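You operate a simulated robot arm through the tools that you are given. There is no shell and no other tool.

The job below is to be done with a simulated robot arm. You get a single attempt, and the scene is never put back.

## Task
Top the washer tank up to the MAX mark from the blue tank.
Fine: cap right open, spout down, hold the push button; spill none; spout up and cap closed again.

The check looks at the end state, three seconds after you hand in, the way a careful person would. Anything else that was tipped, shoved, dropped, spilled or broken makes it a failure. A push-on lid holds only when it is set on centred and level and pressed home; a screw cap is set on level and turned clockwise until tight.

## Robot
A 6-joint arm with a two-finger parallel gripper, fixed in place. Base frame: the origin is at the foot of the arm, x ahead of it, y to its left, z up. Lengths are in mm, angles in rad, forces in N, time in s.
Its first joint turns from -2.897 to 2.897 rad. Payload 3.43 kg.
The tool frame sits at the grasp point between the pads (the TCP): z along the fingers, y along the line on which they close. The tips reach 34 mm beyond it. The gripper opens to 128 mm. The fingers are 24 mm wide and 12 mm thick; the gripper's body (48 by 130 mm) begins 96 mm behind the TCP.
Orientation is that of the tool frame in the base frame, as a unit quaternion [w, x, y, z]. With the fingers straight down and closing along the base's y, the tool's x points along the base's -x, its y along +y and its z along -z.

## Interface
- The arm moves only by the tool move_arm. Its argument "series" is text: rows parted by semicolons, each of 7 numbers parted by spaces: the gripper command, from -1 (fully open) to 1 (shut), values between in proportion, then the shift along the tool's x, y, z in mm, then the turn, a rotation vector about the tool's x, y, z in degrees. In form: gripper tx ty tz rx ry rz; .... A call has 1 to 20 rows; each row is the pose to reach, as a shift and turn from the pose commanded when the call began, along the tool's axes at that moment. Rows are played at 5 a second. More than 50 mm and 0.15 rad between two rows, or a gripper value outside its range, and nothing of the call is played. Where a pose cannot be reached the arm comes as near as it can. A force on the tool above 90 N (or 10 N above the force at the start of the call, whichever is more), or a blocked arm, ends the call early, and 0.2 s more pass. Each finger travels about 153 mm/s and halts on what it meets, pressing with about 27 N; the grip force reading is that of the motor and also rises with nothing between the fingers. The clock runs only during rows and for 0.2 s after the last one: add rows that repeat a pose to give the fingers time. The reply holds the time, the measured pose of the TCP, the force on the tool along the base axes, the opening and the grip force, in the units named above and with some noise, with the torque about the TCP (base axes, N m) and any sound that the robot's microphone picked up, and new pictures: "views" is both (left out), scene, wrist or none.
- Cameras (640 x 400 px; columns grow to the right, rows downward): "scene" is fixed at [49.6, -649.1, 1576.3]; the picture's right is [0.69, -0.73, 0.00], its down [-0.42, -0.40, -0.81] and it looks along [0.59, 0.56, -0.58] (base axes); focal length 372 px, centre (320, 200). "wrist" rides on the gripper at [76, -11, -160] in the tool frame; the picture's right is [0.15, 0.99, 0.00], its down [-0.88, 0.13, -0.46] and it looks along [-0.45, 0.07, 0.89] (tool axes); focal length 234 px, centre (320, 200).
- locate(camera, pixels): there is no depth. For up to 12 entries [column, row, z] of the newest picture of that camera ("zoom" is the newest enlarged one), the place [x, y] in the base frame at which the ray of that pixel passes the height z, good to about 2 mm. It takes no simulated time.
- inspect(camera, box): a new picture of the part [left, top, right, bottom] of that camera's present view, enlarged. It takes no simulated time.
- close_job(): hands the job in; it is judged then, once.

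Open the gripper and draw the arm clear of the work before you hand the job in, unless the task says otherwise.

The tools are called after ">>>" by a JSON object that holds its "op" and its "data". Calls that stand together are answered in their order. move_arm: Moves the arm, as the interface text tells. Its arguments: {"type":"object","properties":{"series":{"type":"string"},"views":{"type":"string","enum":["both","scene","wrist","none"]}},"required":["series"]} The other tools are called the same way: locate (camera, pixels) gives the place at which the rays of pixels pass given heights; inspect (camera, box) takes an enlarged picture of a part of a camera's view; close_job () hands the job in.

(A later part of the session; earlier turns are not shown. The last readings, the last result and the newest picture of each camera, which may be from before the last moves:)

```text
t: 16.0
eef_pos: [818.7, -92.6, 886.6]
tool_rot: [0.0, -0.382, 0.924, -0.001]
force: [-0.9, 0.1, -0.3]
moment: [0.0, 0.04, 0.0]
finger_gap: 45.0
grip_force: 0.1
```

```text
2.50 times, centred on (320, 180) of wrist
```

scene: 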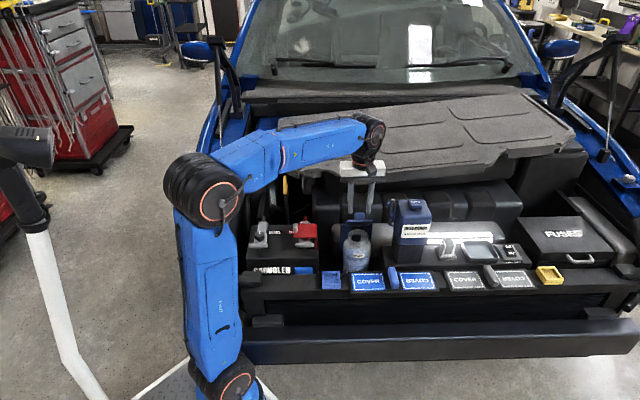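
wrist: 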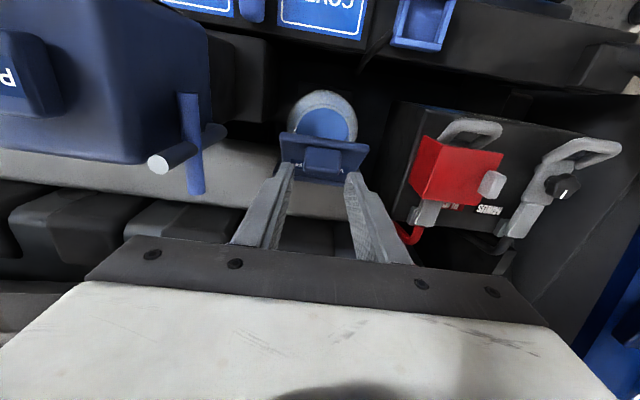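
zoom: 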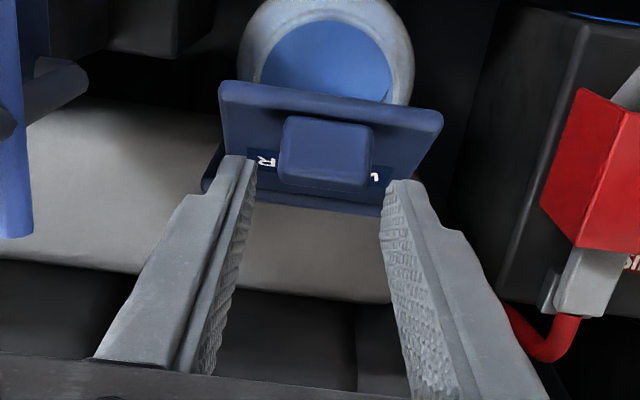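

The lid stays put by hinge friction. I raise, close the fingers, move in front of the lid (d≈440) and lower the tips below its free edge to push it fully back.

>>> {"op": "move_arm", "data": {"series": "0.3 0 0 -20 0 0 0; 0.3 0 0 -45 0 0 0; 1 25 0 -45 0 0 0; 1 50 0 -45 0 0 0; 1 74 0 -45 0 0 0; 1 74 0 -20 0 0 0; 1 74 0 5 0 0 0; 1 74 0 28 0 0 0; 1 74 0 28 0 0 0", "views": "both"}}

>>> {"op": "inspect", "data": {"camera": "scene", "box": [330, 180, 400, 270]}}

>>> {"op": "inspect", "data": {"camera": "wrist", "box": [240, 100, 400, 260]}}

```text
t: 18.0
eef_pos: [766.8, -145.4, 857.2]
tool_rot: [-0.001, -0.382, 0.924, 0.0]
force: [-0.1, -0.1, 0.5]
moment: [-0.02, 0.03, -0.04]
finger_gap: 0.0
grip_force: 26.8
```

scene: 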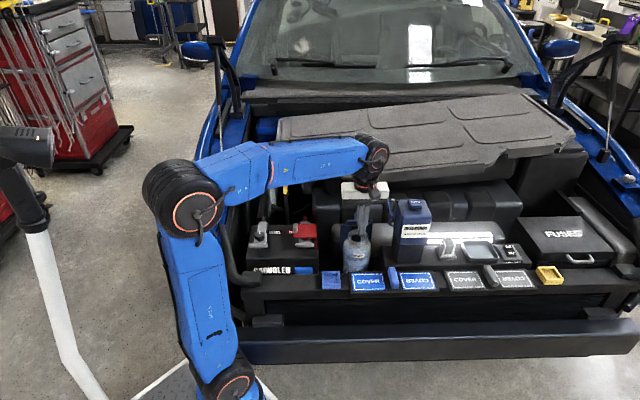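
wrist: 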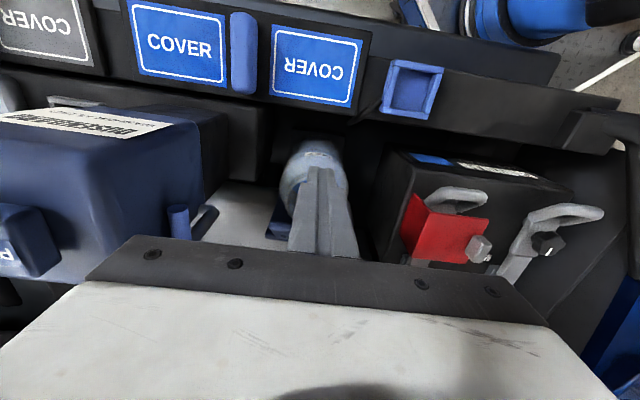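

```text
4.44 times, centred on (365, 225) of scene
```

zoom: 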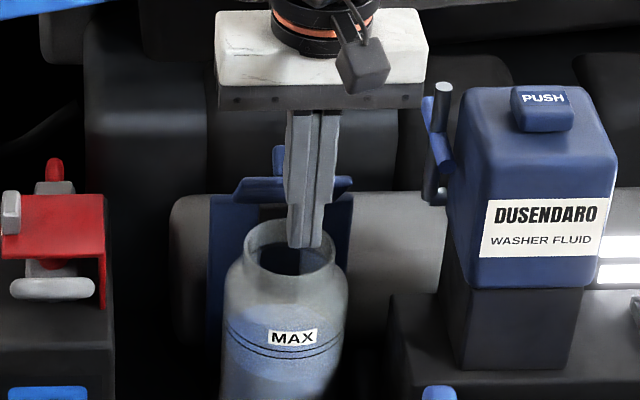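

```text
2.50 times, centred on (320, 180) of wrist
```

zoom: 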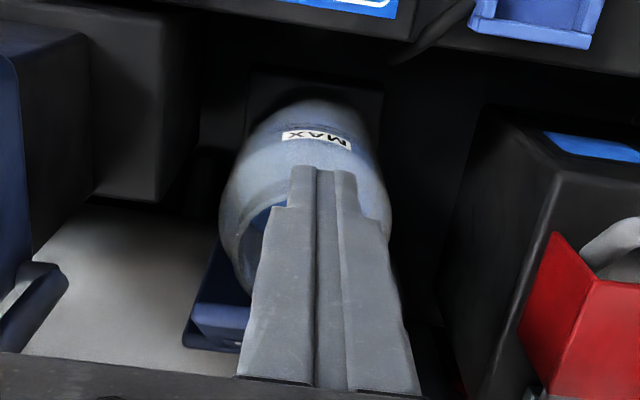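

Fingers are in front of the lid (d≈439). Now I push toward +d in small steps to about d=520.

>>> {"op": "move_arm", "data": {"series": "1 -12 0 0 0 0 0; 1 -22 0 0 0 0 0; 1 -28 0 0 0 0 0; 1 -34 0 0 0 0 0; 1 -40 0 0 0 0 0; 1 -46 0 0 0 0 0; 1 -52 0 0 0 0 0; 1 -58 0 0 0 0 0; 1 -64 0 0 0 0 0; 1 -70 0 0 0 0 0; 1 -76 0 0 0 0 0; 1 -82 0 0 0 0 0; 1 -82 0 0 0 0 0", "views": "both"}}

>>> {"op": "inspect", "data": {"camera": "scene", "box": [330, 180, 400, 270]}}

>>> {"op": "inspect", "data": {"camera": "wrist", "box": [240, 100, 400, 260]}}

```text
t: 20.8
eef_pos: [824.5, -87.2, 858.4]
tool_rot: [0.0, -0.383, 0.924, 0.0]
force: [0.3, 0.0, -0.5]
moment: [0.04, 0.0, -0.01]
finger_gap: 0.1
grip_force: 26.5
```

scene: 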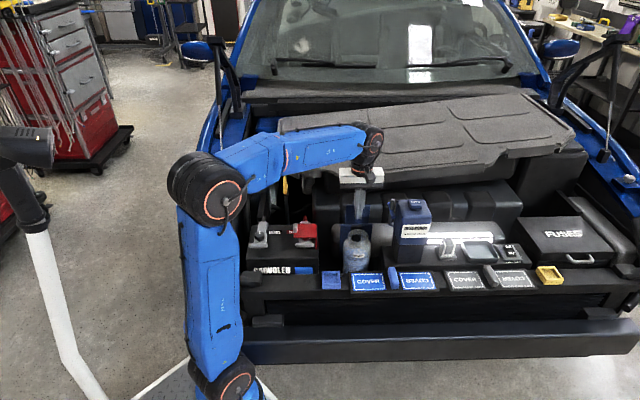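
wrist: 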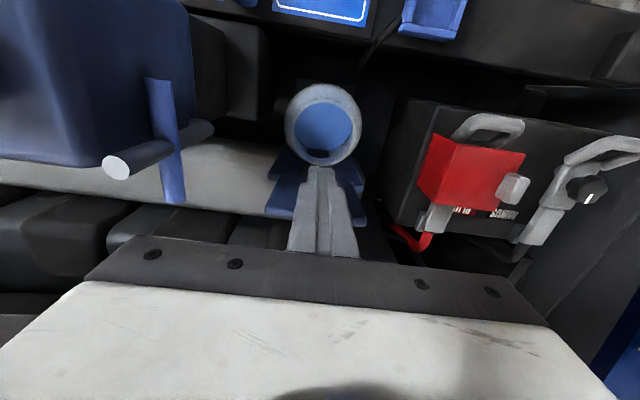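

```text
4.44 times, centred on (365, 225) of scene
```

zoom: 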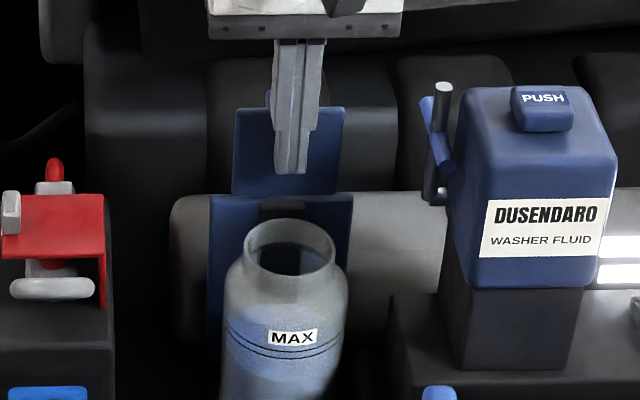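

```text
2.50 times, centred on (320, 180) of wrist
```

zoom: 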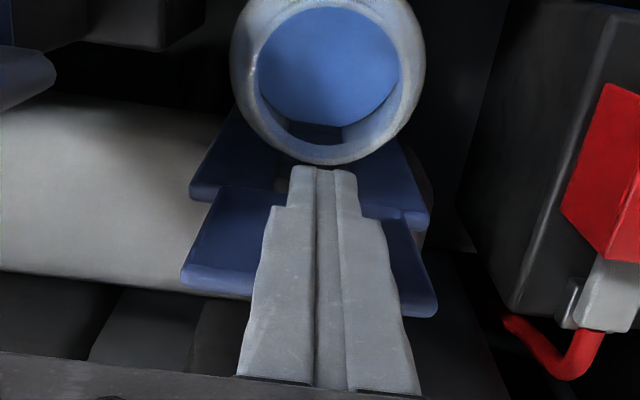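

Force is back to zero and the lid looks upright or leaning back. I locate its free edge to know the angle.

>>> {"op": "locate", "data": {"camera": "wrist", "pixels": [[264.8, 212, 840], [264.8, 212, 860], [366.8, 224, 840], [366.8, 224, 860]]}}

>>> {"op": "locate", "data": {"camera": "scene", "pixels": [[346.3, 204.3, 840], [346.3, 204.3, 860], [370.6, 203.8, 840], [370.6, 203.8, 860]]}}

```text
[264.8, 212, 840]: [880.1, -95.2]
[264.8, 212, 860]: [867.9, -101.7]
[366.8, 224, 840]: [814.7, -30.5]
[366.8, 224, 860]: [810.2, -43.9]
```

```text
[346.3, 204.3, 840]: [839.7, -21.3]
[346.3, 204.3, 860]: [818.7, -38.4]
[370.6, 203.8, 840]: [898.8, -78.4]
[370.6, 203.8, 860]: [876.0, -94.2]
```

The lid is at about 90–93°. I raise the tips 20 mm for better leverage and push on in small steps to find its stop.

>>> {"op": "move_arm", "data": {"series": "1 0 0 -20 0 0 0; 1 -4 0 -20 0 0 0; 1 -8 0 -20 0 0 0; 1 -12 0 -20 0 0 0; 1 -16 0 -20 0 0 0; 1 -16 0 -20 0 0 0", "views": "both"}}

>>> {"op": "inspect", "data": {"camera": "scene", "box": [330, 180, 400, 270]}}

>>> {"op": "inspect", "data": {"camera": "wrist", "box": [240, 100, 400, 260]}}

```text
t: 22.2
eef_pos: [836.0, -75.2, 878.3]
tool_rot: [0.0, -0.383, 0.924, 0.0]
force: [0.0, 0.4, 0.7]
moment: [0.0, 0.0, 0.01]
finger_gap: 0.1
grip_force: 26.7
```

scene: 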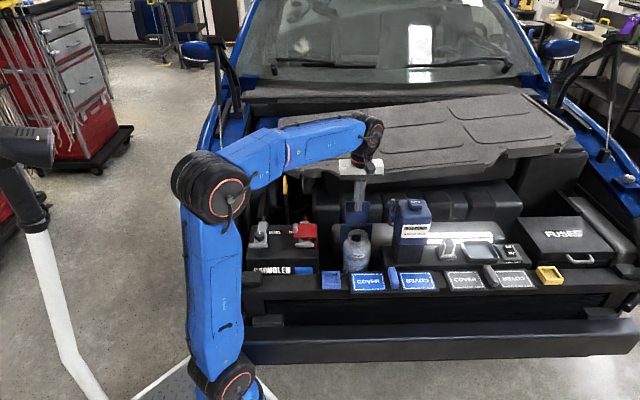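
wrist: 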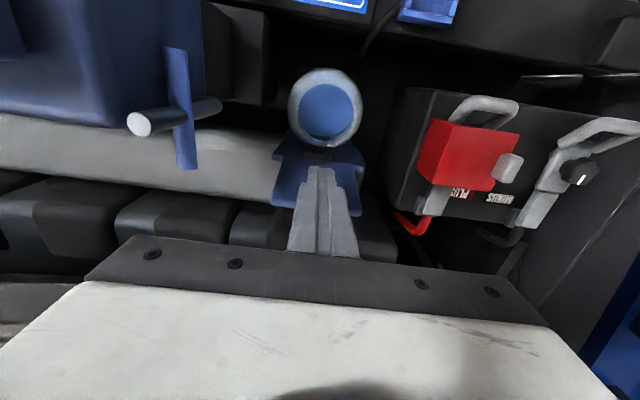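

```text
4.44 times, centred on (365, 225) of scene
```

zoom: 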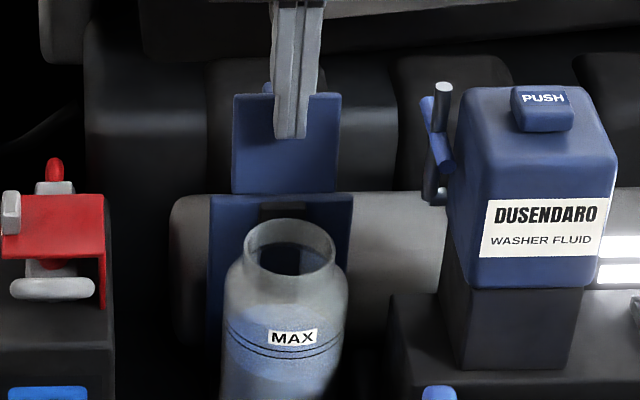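

```text
2.50 times, centred on (320, 180) of wrist
```

zoom: 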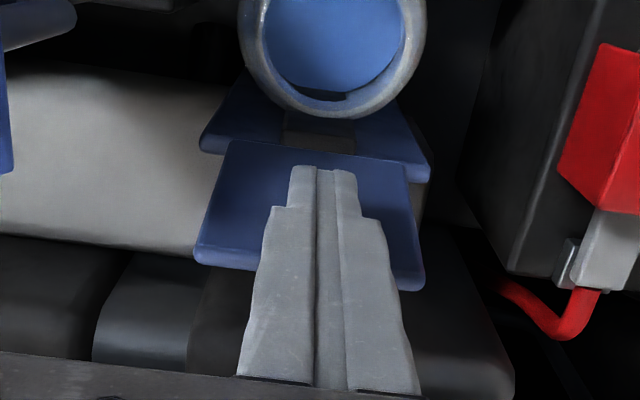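

The lid follows further back with no stop yet; I continue pushing in small steps.

>>> {"op": "move_arm", "data": {"series": "1 -4 0 0 0 0 0; 1 -8 0 0 0 0 0; 1 -12 0 0 0 0 0; 1 -16 0 0 0 0 0; 1 -16 0 0 0 0 0", "views": "both"}}

>>> {"op": "inspect", "data": {"camera": "scene", "box": [330, 180, 400, 270]}}

>>> {"op": "inspect", "data": {"camera": "wrist", "box": [240, 100, 400, 260]}}

```text
t: 23.4
eef_pos: [841.1, -70.2, 879.9]
tool_rot: [-0.006, -0.381, 0.925, -0.003]
force: [-63.2, -65.9, 24.7]
moment: [-1.93, 2.15, -0.11]
finger_gap: 0.0
grip_force: 26.6
stopped in row 5: the force on the tool passed its limit at 93 N (the readings are from after the stop); the commanded pose is now the measured one
```

scene: 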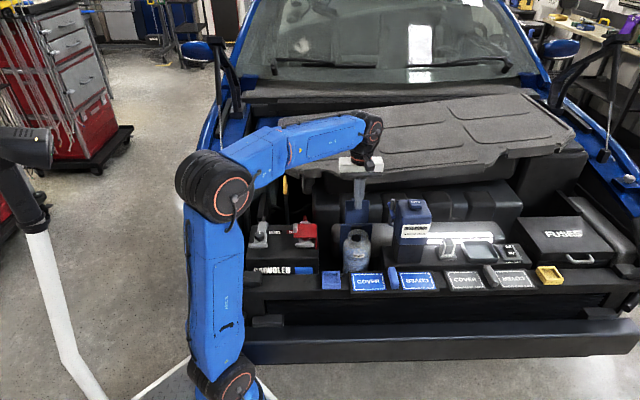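
wrist: 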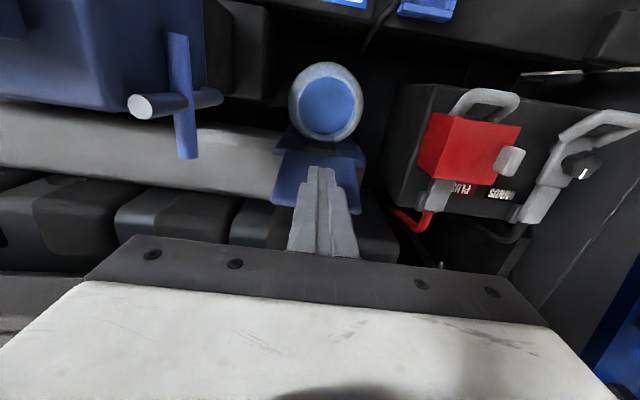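

```text
4.44 times, centred on (365, 225) of scene
```

zoom: 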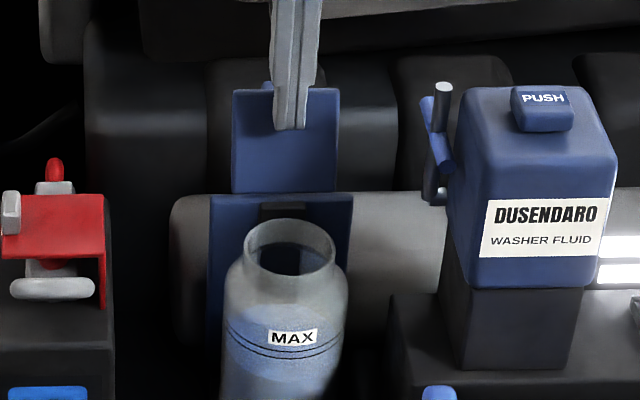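

```text
2.50 times, centred on (320, 180) of wrist
```

zoom: 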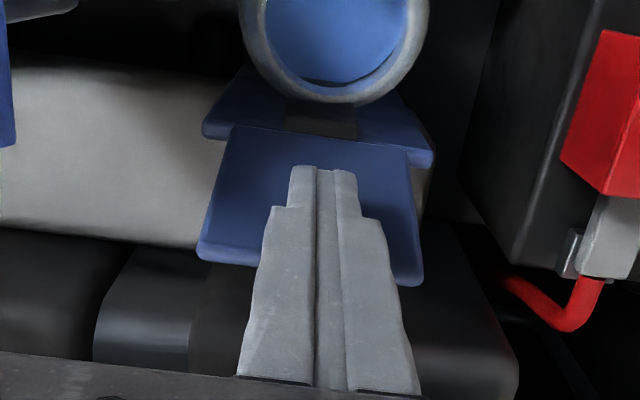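

The lid reached its stop (~105°, 93 N). I back off toward −d, then rise clear.

>>> {"op": "move_arm", "data": {"series": "1 5 0 0 0 0 0; 1 15 0 0 0 0 0; 1 35 0 0 0 0 0; 1 60 0 -10 0 0 0; 1 60 0 -50 0 0 0; 1 60 0 -95 0 0 0; 1 60 0 -125 0 0 0; 1 60 0 -125 0 0 0", "views": "both"}}

>>> {"op": "inspect", "data": {"camera": "scene", "box": [330, 180, 430, 270]}}

>>> {"op": "inspect", "data": {"camera": "wrist", "box": [130, 80, 410, 260]}}

```text
t: 25.2
eef_pos: [804.4, -106.9, 1003.1]
tool_rot: [-0.003, -0.383, 0.924, -0.001]
force: [0.5, 0.8, 0.4]
moment: [0.0, -0.01, -0.02]
finger_gap: 0.0
grip_force: 27.4
```

scene: 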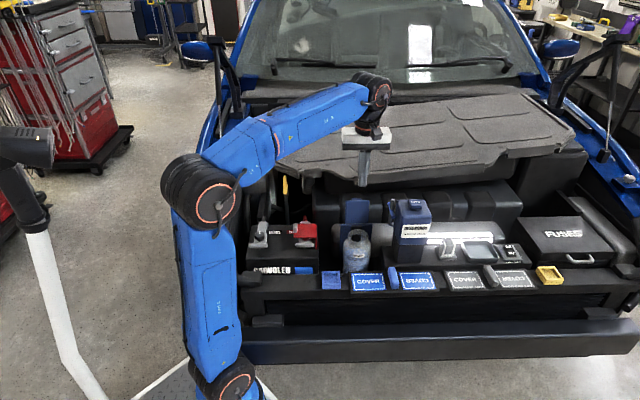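
wrist: 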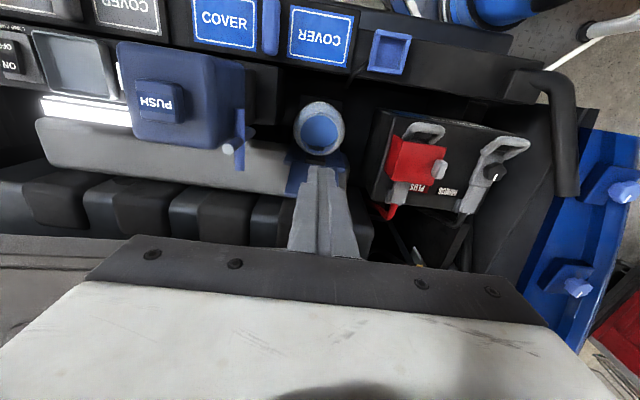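

```text
4.44 times, centred on (380, 225) of scene
```

zoom: 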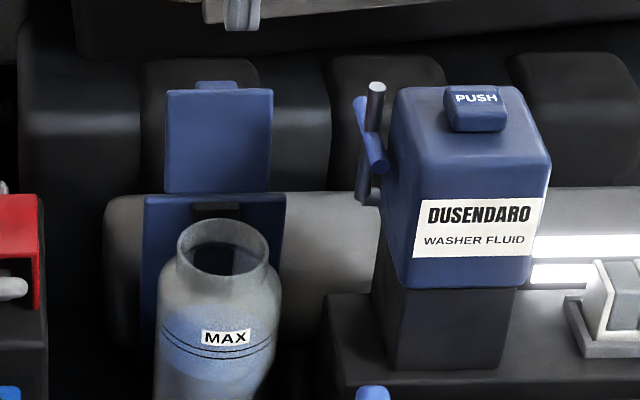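

```text
2.22 times, centred on (270, 170) of wrist
```

zoom: 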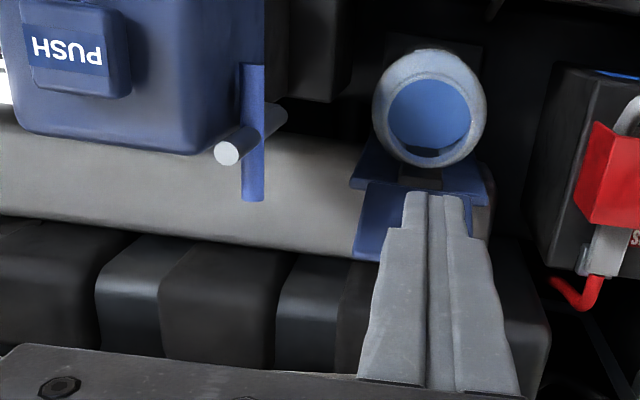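

The lid stays open by itself. I locate the filler neck centre/rim and re-measure the spout from this view.

>>> {"op": "locate", "data": {"camera": "wrist", "pixels": [[319.5, 128.1, 775], [319.5, 128.1, 760], [293.5, 126, 775], [345.2, 130, 775], [228.6, 148.8, 918], [239.4, 110.3, 880], [239.8, 170.3, 880], [253.8, 131.8, 820], [237, 172, 880]]}}

>>> {"op": "locate", "data": {"camera": "scene", "pixels": [[359.8, 235.1, 775], [349.3, 235, 775], [369.7, 234.6, 775], [392.6, 199.7, 918], [389.7, 225.4, 815], [393.3, 224.1, 820], [396.2, 222.5, 825]]}}

>>> {"op": "inspect", "data": {"camera": "wrist", "box": [200, 90, 290, 190]}}

>>> {"op": "inspect", "data": {"camera": "scene", "box": [378, 193, 410, 233]}}

```text
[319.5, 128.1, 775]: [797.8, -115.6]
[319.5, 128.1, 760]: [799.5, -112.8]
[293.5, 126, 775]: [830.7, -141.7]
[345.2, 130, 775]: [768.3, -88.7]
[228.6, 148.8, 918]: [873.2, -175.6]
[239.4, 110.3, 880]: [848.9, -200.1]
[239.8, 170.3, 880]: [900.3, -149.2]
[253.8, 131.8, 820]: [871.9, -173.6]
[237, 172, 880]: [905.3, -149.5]
```

```text
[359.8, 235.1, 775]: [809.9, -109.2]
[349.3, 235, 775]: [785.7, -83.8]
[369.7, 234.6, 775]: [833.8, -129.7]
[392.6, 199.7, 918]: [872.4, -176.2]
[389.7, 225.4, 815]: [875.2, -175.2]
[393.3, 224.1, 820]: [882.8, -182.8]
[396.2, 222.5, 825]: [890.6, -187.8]
```

```text
4.00 times, centred on (245, 140) of wrist
```

zoom: 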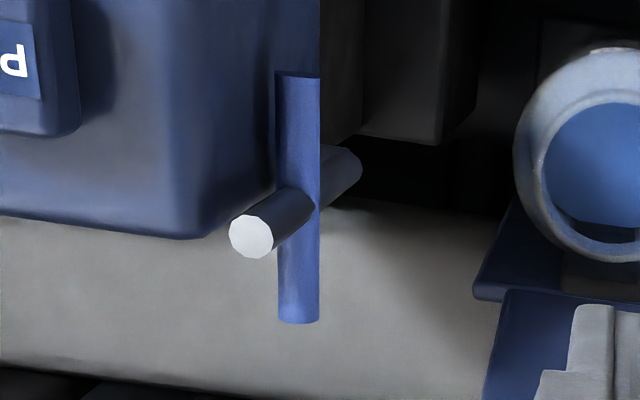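

```text
10.00 times, centred on (394, 213) of scene
```

zoom: 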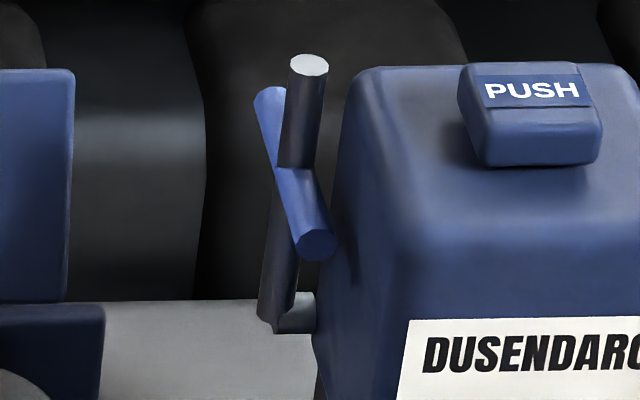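

Spout: vertical tube at (873,-175) (u≈741, d≈493), T-handle axis at z≈880 from d≈459 to d≈531. I check where the tank's back and left faces are, to see whether the handle's rear half can be gripped across u.

>>> {"op": "locate", "data": {"camera": "wrist", "pixels": [[165, 143.75, 900], [212.5, 149.5, 900], [165, 143.75, 850], [245, 100, 850], [245, 100, 800], [245, 100, 880], [234.5, 158, 880], [245, 158, 880], [239.5, 170.5, 880]]}}

>>> {"op": "locate", "data": {"camera": "scene", "pixels": [[394, 226, 810], [394.5, 218, 850], [394, 231, 800], [398, 200, 915], [402, 219, 870]]}}

```text
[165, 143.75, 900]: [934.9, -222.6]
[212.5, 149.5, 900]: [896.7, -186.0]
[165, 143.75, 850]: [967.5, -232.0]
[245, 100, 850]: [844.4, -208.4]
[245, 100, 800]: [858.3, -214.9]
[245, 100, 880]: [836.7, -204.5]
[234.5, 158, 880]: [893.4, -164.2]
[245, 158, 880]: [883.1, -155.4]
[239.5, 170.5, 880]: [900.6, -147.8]
```

```text
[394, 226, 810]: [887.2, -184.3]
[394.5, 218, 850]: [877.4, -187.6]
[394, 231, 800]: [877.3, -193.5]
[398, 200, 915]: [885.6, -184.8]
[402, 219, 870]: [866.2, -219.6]
```

The tank's back face is at d≈503 and the handle's rear end at d≈531, so a 24 mm wide finger pair fits on the handle's rear half at d≈518. I move above it (z≈985) with the gripper at 40 mm gap to look.

>>> {"op": "move_arm", "data": {"series": "0.375 -8 -32 6 0 0 0; 0.375 -16 -64 12 0 0 0; 0.375 -24.8 -96.7 18 0 0 0; 0.375 -24.8 -96.7 18 0 0 0; 0.375 -24.8 -96.7 18 0 0 0", "views": "both"}}

>>> {"op": "inspect", "data": {"camera": "wrist", "box": [230, 90, 410, 260]}}

>>> {"op": "inspect", "data": {"camera": "scene", "box": [350, 150, 440, 240]}}

```text
t: 26.4
eef_pos: [890.4, -157.1, 984.4]
tool_rot: [-0.004, -0.383, 0.924, 0.0]
force: [0.4, -0.6, 0.6]
moment: [0.0, -0.03, -0.01]
finger_gap: 39.8
grip_force: 0.1
```

scene: 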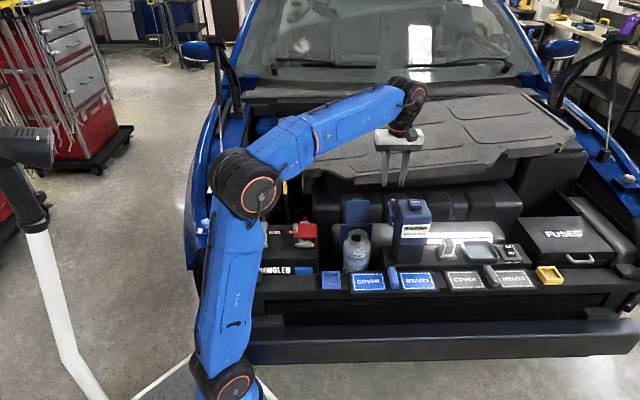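
wrist: 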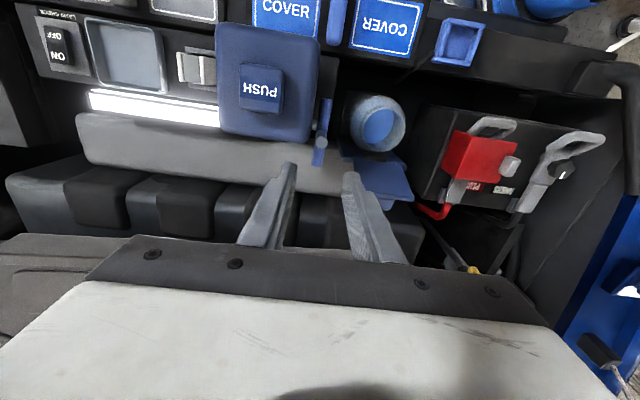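

```text
2.35 times, centred on (320, 175) of wrist
```

zoom: 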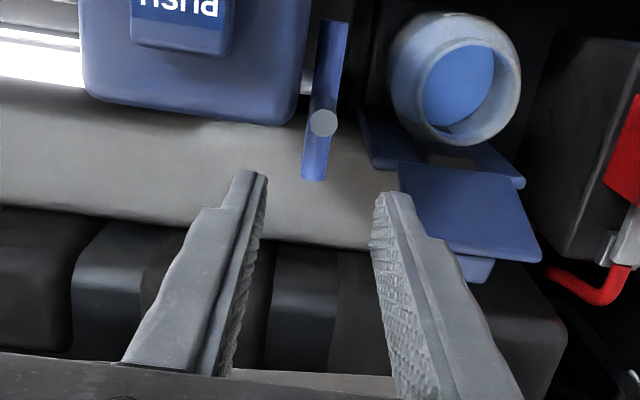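

```text
4.44 times, centred on (395, 195) of scene
```

zoom: 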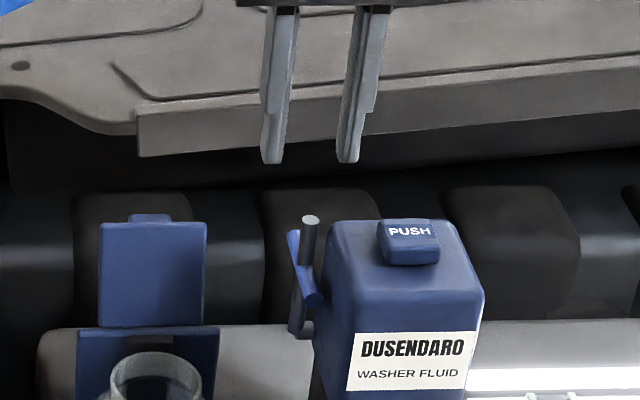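

I locate tank edges, handle end and tube from this nearly overhead view.

>>> {"op": "locate", "data": {"camera": "wrist", "pixels": [[305.1, 141.8, 915], [305.1, 141.8, 900], [317, 166.5, 880], [325.5, 98.4, 880], [321.3, 141.8, 918], [313.6, 111.2, 900], [313.6, 111.2, 850], [270, 137, 915], [319.5, 148, 880], [326, 130, 880]]}}

```text
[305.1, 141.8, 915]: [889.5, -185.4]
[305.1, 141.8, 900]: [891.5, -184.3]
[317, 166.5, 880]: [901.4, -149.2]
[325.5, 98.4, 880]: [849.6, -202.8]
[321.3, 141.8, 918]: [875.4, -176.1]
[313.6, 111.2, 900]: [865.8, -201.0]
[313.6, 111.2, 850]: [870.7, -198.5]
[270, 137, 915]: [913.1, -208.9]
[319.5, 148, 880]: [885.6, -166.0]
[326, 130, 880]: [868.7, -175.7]
```

Clearances are good: handle axis u≈743 at z 880, tank back face d≈500, finger span would be d 506–530. I descend to TCP z≈896 with a 2 mm u correction, then look before closing.

>>> {"op": "move_arm", "data": {"series": "0.375 0 -2.3 20 0 0 0; 0.375 0 -2.3 45 0 0 0; 0.375 0 -2.3 65 0 0 0; 0.375 0 -2.3 80 0 0 0; 0.375 0 -2.3 88 0 0 0; 0.375 0 -2.3 88 0 0 0", "views": "both"}}

>>> {"op": "inspect", "data": {"camera": "wrist", "box": [230, 90, 410, 260]}}

>>> {"op": "inspect", "data": {"camera": "scene", "box": [370, 170, 430, 240]}}

```text
t: 27.8
eef_pos: [891.1, -159.6, 896.1]
tool_rot: [-0.005, -0.382, 0.924, -0.001]
force: [-0.2, 0.6, 0.6]
moment: [0.01, -0.05, -0.03]
finger_gap: 39.7
grip_force: 0.1
```

scene: 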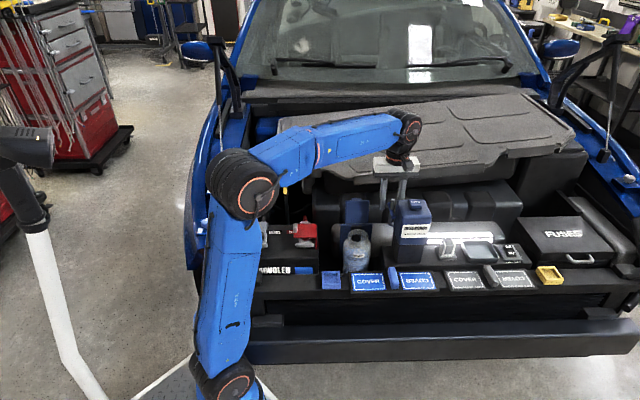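
wrist: 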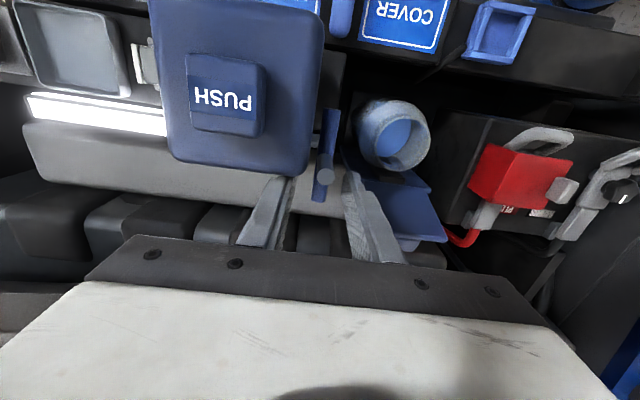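

```text
2.35 times, centred on (320, 175) of wrist
```

zoom: 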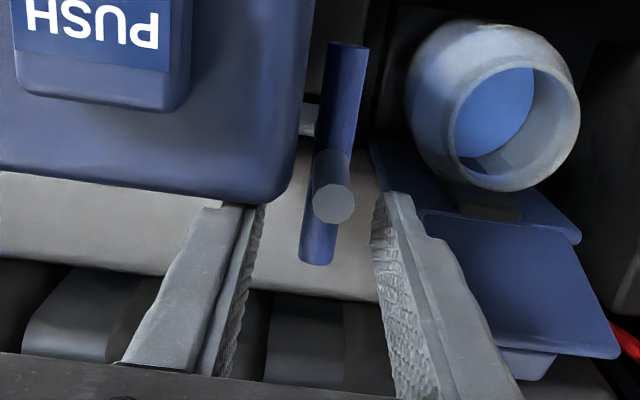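

```text
5.71 times, centred on (400, 205) of scene
```

zoom: 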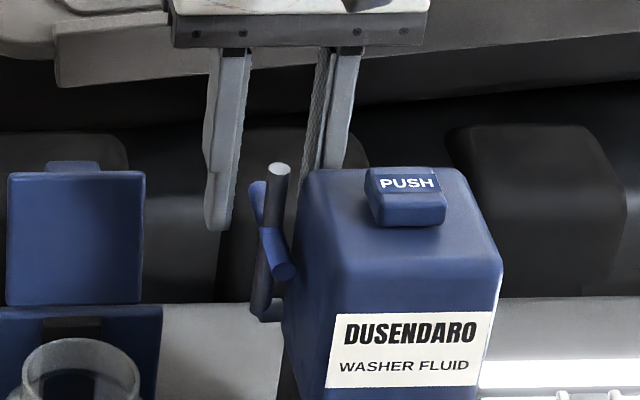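

The fingers straddle the handle's rear end; I close on it.

>>> {"op": "move_arm", "data": {"series": "0.6 0 0 0 0 0 0; 0.8 0 0 0 0 0 0; 1 0 0 0 0 0 0; 1 0 0 0 0 0 0", "views": "both"}}

>>> {"op": "inspect", "data": {"camera": "wrist", "box": [230, 90, 410, 260]}}

>>> {"op": "inspect", "data": {"camera": "scene", "box": [370, 170, 430, 240]}}

```text
t: 28.8
eef_pos: [891.0, -159.4, 896.7]
tool_rot: [-0.004, -0.384, 0.923, -0.001]
force: [-4.4, 2.9, -2.1]
moment: [0.11, 0.09, 0.02]
finger_gap: 12.0
grip_force: 44.9
```

scene: 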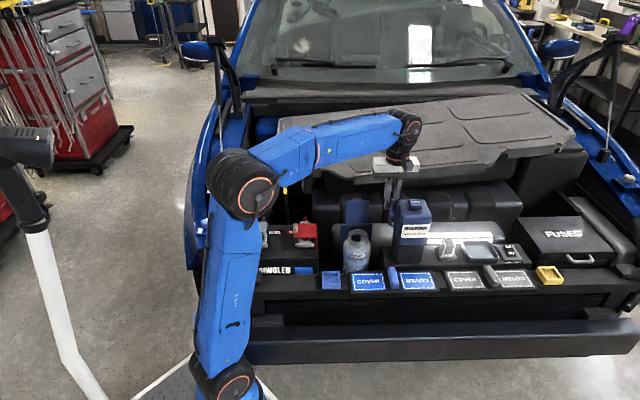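
wrist: 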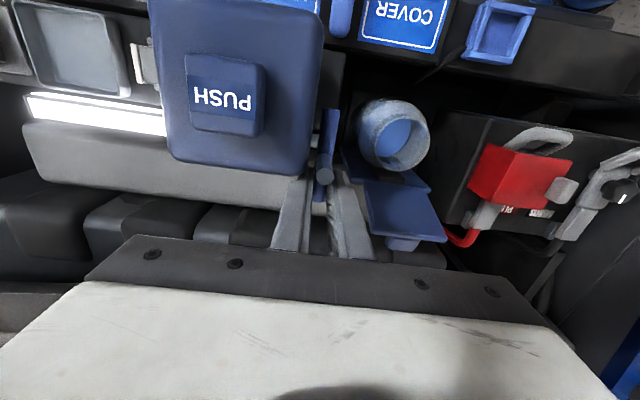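

```text
2.35 times, centred on (320, 175) of wrist
```

zoom: 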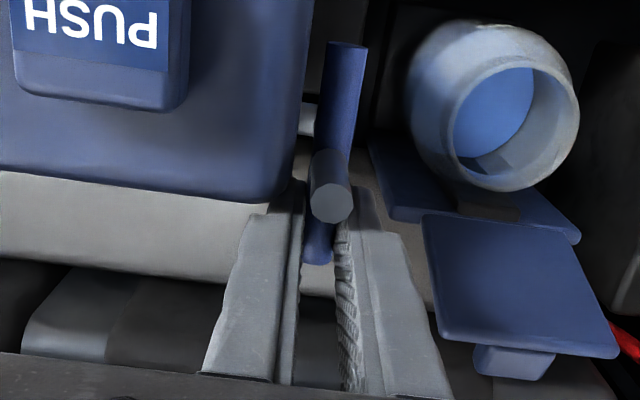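

```text
5.71 times, centred on (400, 205) of scene
```

zoom: 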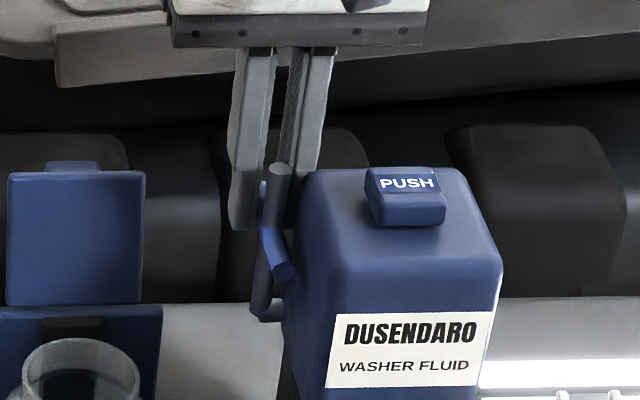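

Gap 12.0 mm: the handle is held, with small forces. I start the swing along an arc of radius ≈62 mm about the foot pivot, first 20°.

>>> {"op": "move_arm", "data": {"series": "1 0 2.2 0 0 0 0; 1 0 4.3 0.15 0 0 0; 1 0 6.5 0.4 0 0 0; 1 0 8.6 0.6 0 0 0; 1 0 10.8 1 0 0 0; 1 0 12.9 1.35 0 0 0; 1 0 15 1.9 0 0 0; 1 0 17.1 2.4 0 0 0; 1 0 19.2 3 0 0 0; 1 0 21.2 3.7 0 0 0; 1 0 21.2 3.7 0 0 0", "views": "both"}}

>>> {"op": "inspect", "data": {"camera": "scene", "box": [360, 170, 420, 240]}}

>>> {"op": "inspect", "data": {"camera": "wrist", "box": [230, 90, 410, 260]}}

```text
t: 31.2
eef_pos: [876.0, -145.1, 893.4]
tool_rot: [-0.004, -0.383, 0.924, -0.001]
force: [1.7, -1.1, -0.3]
moment: [0.08, -0.26, 0.02]
finger_gap: 12.3
grip_force: 45.1
```

scene: 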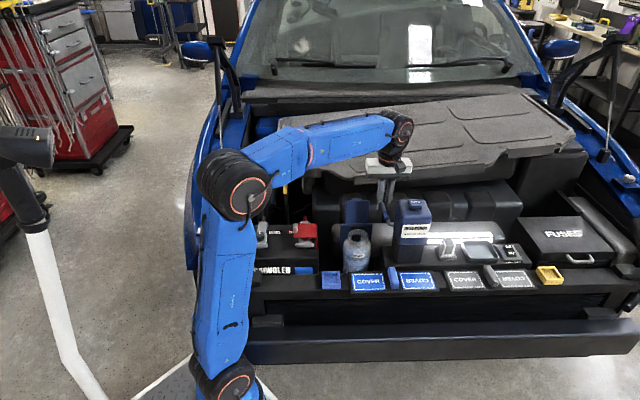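
wrist: 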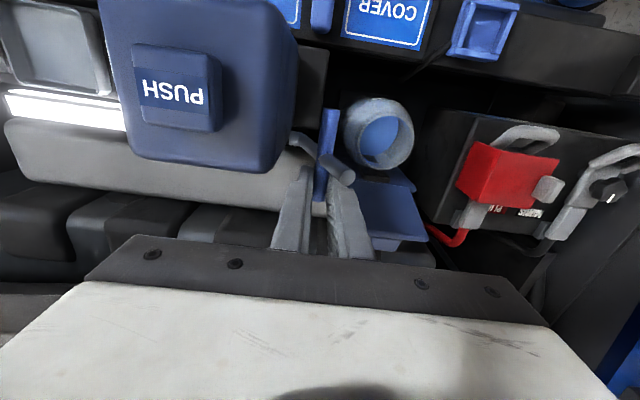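

```text
5.71 times, centred on (390, 205) of scene
```

zoom: 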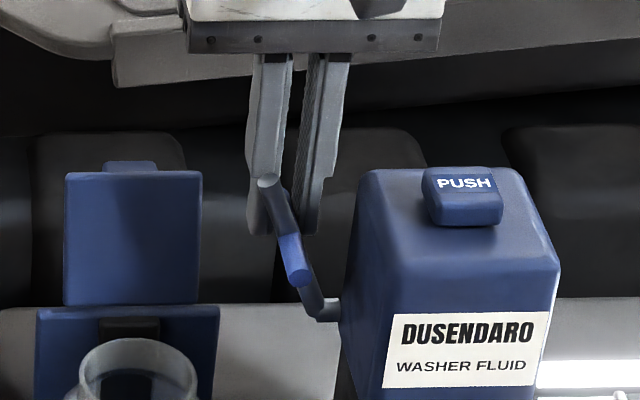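

```text
2.35 times, centred on (320, 175) of wrist
```

zoom: 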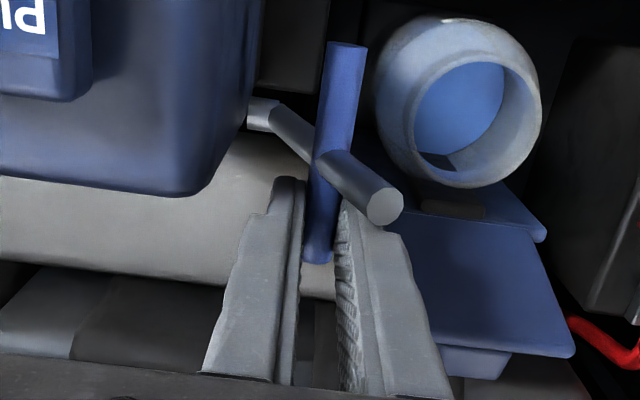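

The spout follows with almost no force. I continue the arc to 60°.

>>> {"op": "move_arm", "data": {"series": "1 0 2 0.8 0 0 0; 1 0 4 1.7 0 0 0; 1 0 6 2.6 0 0 0; 1 0 7.9 3.6 0 0 0; 1 0 9.8 4.6 0 0 0; 1 0 11.7 5.7 0 0 0; 1 0 13.5 6.9 0 0 0; 1 0 15.2 8.1 0 0 0; 1 0 17 9.5 0 0 0; 1 0 18.7 10.8 0 0 0; 1 0 20.7 12.6 0 0 0; 1 0 22.6 14.5 0 0 0; 1 0 24.5 16.4 0 0 0; 1 0 26.3 18.4 0 0 0; 1 0 28 20.5 0 0 0; 1 0 29.6 22.7 0 0 0; 1 0 31.1 25 0 0 0; 1 0 32.5 27.3 0 0 0; 1 0 32.5 27.3 0 0 0", "views": "both"}}

>>> {"op": "inspect", "data": {"camera": "scene", "box": [350, 180, 420, 250]}}

>>> {"op": "inspect", "data": {"camera": "wrist", "box": [230, 90, 410, 260]}}

```text
t: 35.2
eef_pos: [853.9, -122.1, 863.7]
tool_rot: [-0.004, -0.383, 0.924, -0.001]
force: [15.6, -8.4, -5.0]
moment: [-0.24, -0.5, 0.05]
finger_gap: 12.5
grip_force: 45.1
```

scene: 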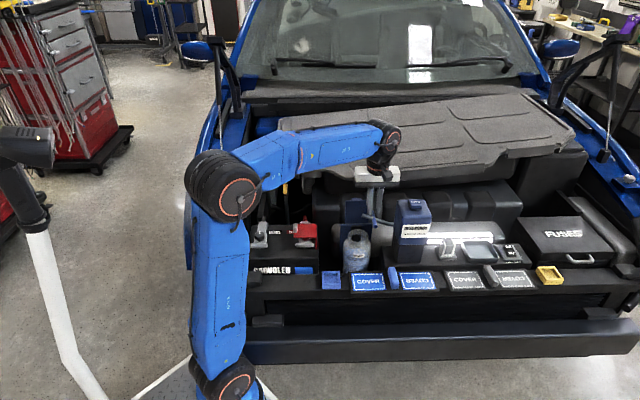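
wrist: 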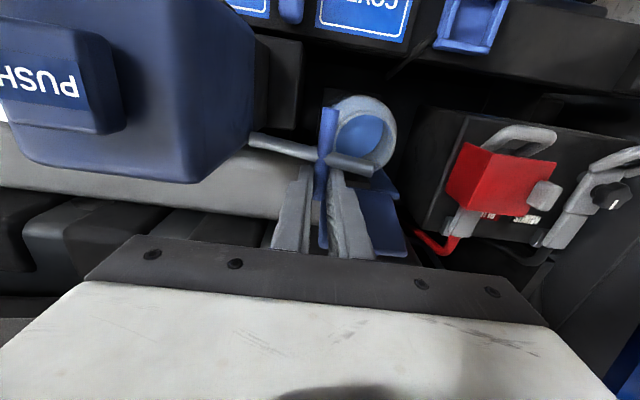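

```text
5.71 times, centred on (385, 215) of scene
```

zoom: 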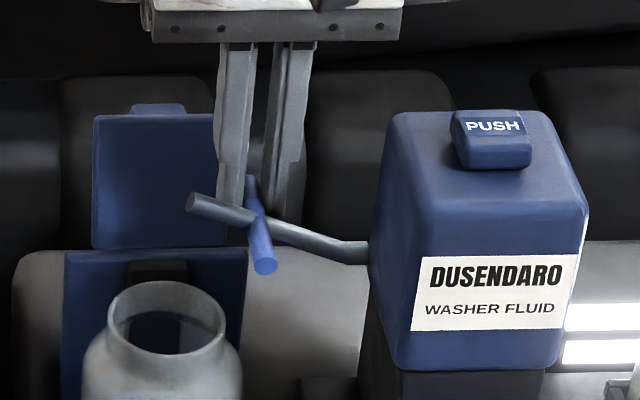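

```text
2.35 times, centred on (320, 175) of wrist
```

zoom: 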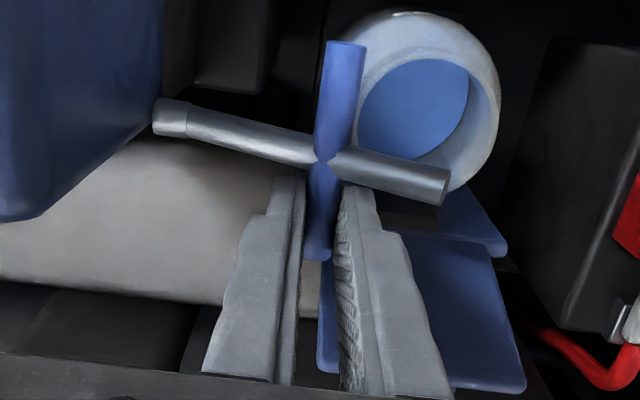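

At ~62° a ~17 N inward pull shows that my radius is ~1 mm large; I correct to R≈61 and go on to ~80°, then check.

>>> {"op": "move_arm", "data": {"series": "1 0 -0.9 -0.5 0 0 0; 1 0 0.4 1.8 0 0 0; 1 0 1.6 4.2 0 0 0; 1 0 2.6 6.6 0 0 0; 1 0 3.6 9.1 0 0 0; 1 0 4.4 11.6 0 0 0; 1 0 5.2 14.2 0 0 0; 1 0 5.8 16.8 0 0 0; 1 0 6.4 19.4 0 0 0; 1 0 6.4 19.4 0 0 0", "views": "both"}}

>>> {"op": "inspect", "data": {"camera": "scene", "box": [340, 190, 410, 260]}}

>>> {"op": "inspect", "data": {"camera": "wrist", "box": [230, 90, 410, 260]}}

```text
t: 37.4
eef_pos: [850.3, -119.7, 846.9]
tool_rot: [-0.003, -0.382, 0.924, -0.001]
force: [49.9, -34.7, 0.5]
moment: [-1.17, -1.22, 0.14]
finger_gap: 12.3
grip_force: 45.3
```

scene: 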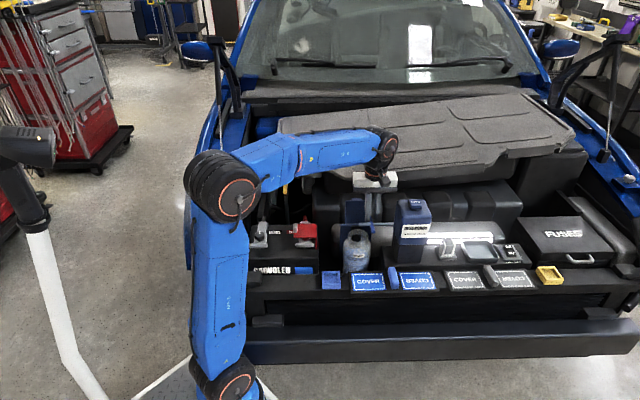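
wrist: 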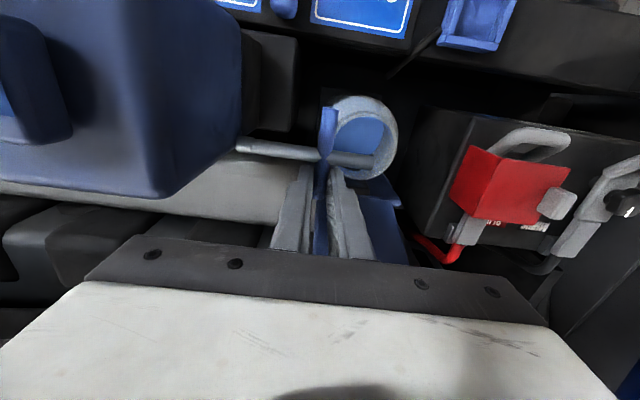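

```text
5.71 times, centred on (375, 225) of scene
```

zoom: 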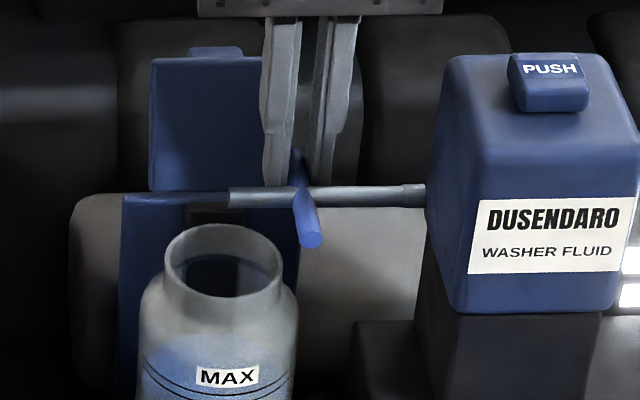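

```text
2.35 times, centred on (320, 175) of wrist
```

zoom: 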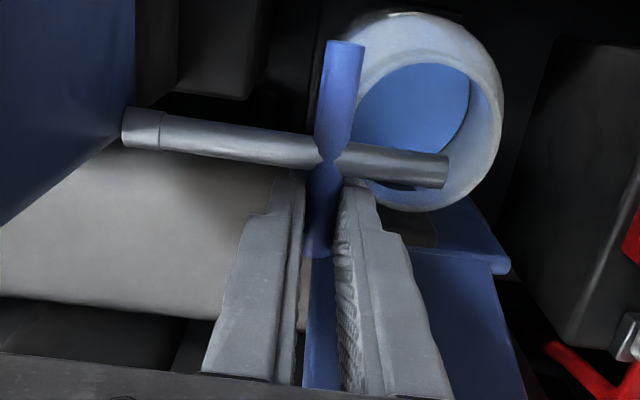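

The spout is now nearly horizontal with its tip over the neck; +u force of 60 N shows my arc is wider than real. I relieve by moving 2.4 mm to +u, release, and rise to see where it rests.

>>> {"op": "move_arm", "data": {"series": "1 0 -1.2 0 0 0 0; 1 0 -2.4 0 0 0 0; 1 0 -2.4 0 0 0 0; 0.6 0 -2.4 0 0 0 0; 0.5 0 -2.4 0 0 0 0; 0.5 0 -2.4 -20 0 0 0; 0.5 0 -2.4 -60 0 0 0; 0.5 0 -2.4 -60 0 0 0", "views": "both"}}

>>> {"op": "inspect", "data": {"camera": "scene", "box": [340, 190, 410, 260]}}

>>> {"op": "inspect", "data": {"camera": "wrist", "box": [230, 90, 410, 260]}}

```text
t: 39.2
eef_pos: [849.5, -119.1, 906.5]
tool_rot: [-0.004, -0.383, 0.924, 0.0]
force: [-0.5, 0.3, 0.5]
moment: [0.0, -0.01, 0.03]
finger_gap: 31.9
grip_force: 0.0
```

scene: 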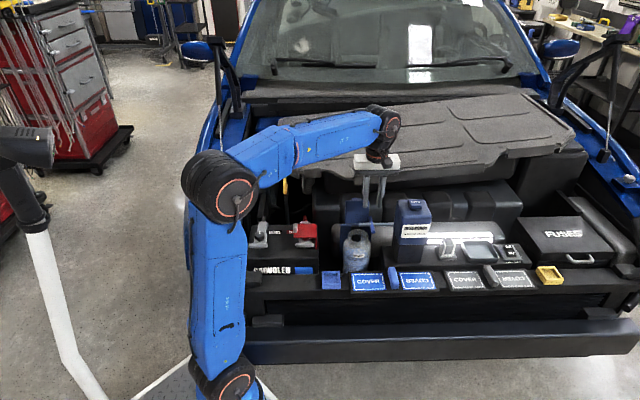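
wrist: 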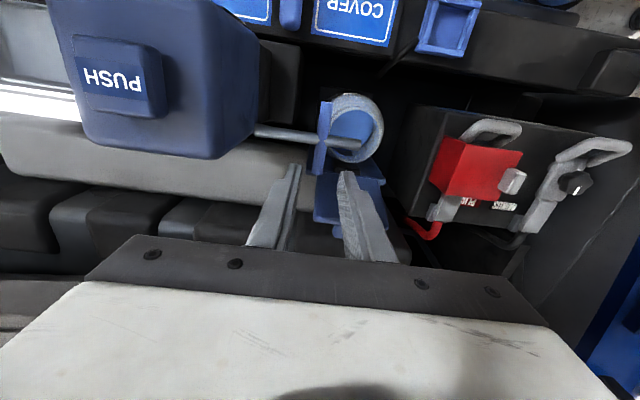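

```text
5.71 times, centred on (375, 225) of scene
```

zoom: 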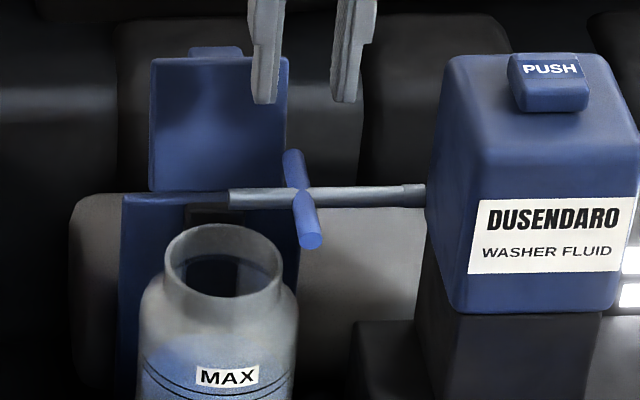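

```text
2.35 times, centred on (320, 175) of wrist
```

zoom: 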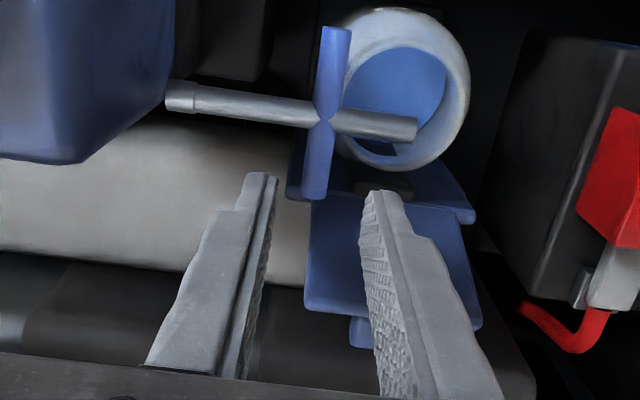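

The spout stays down horizontally with its tip over the neck. To make sure it's at its lower stop I press gently from above on the tube with closed fingertips, first moving just above it (u≈663, d≈494).

>>> {"op": "move_arm", "data": {"series": "1 8 8 -5 0 0 0; 1 22.5 22 -5 0 0 0; 1 22.5 22 15 0 0 0; 1 22.5 22 32 0 0 0; 1 22.5 22 42 0 0 0; 1 22.5 22 42 0 0 0", "views": "both"}}

>>> {"op": "inspect", "data": {"camera": "scene", "box": [340, 190, 410, 260]}}

>>> {"op": "inspect", "data": {"camera": "wrist", "box": [230, 90, 410, 260]}}

```text
t: 40.6
eef_pos: [818.0, -120.2, 864.6]
tool_rot: [-0.005, -0.383, 0.924, -0.001]
force: [-0.6, -0.9, 0.1]
moment: [0.0, 0.0, 0.01]
finger_gap: 0.0
grip_force: 27.3
```

scene: 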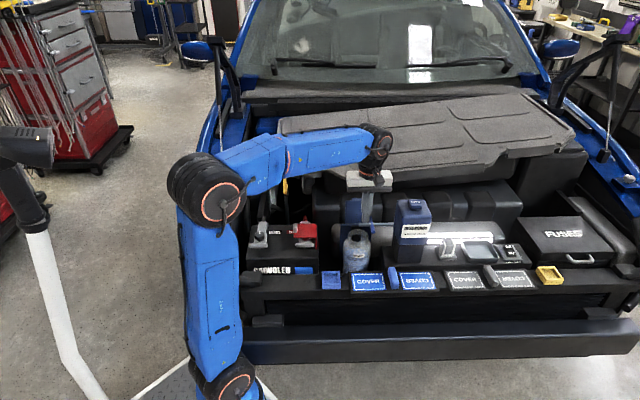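
wrist: 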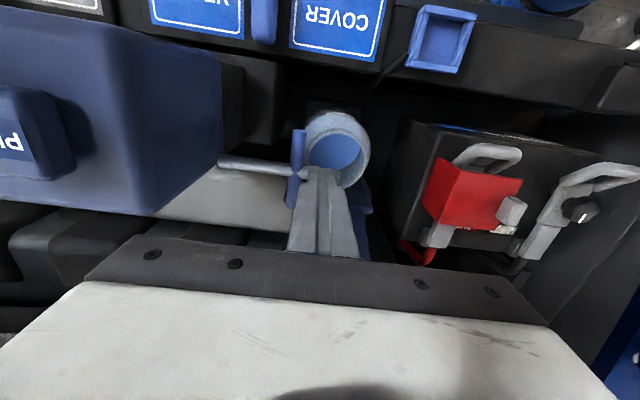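

```text
5.71 times, centred on (375, 225) of scene
```

zoom: 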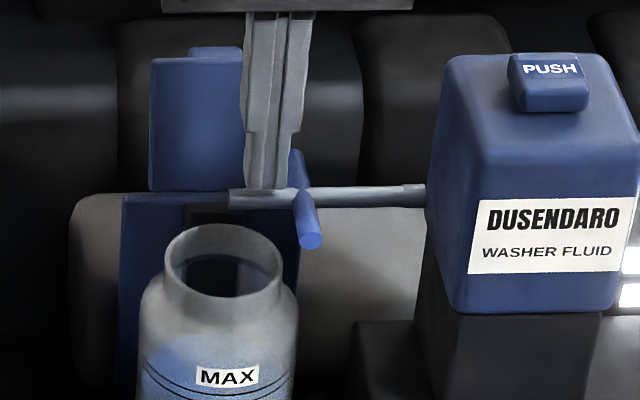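

```text
2.35 times, centred on (320, 175) of wrist
```

zoom: 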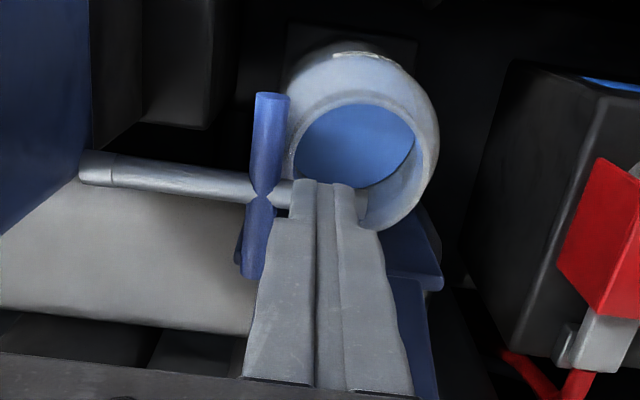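

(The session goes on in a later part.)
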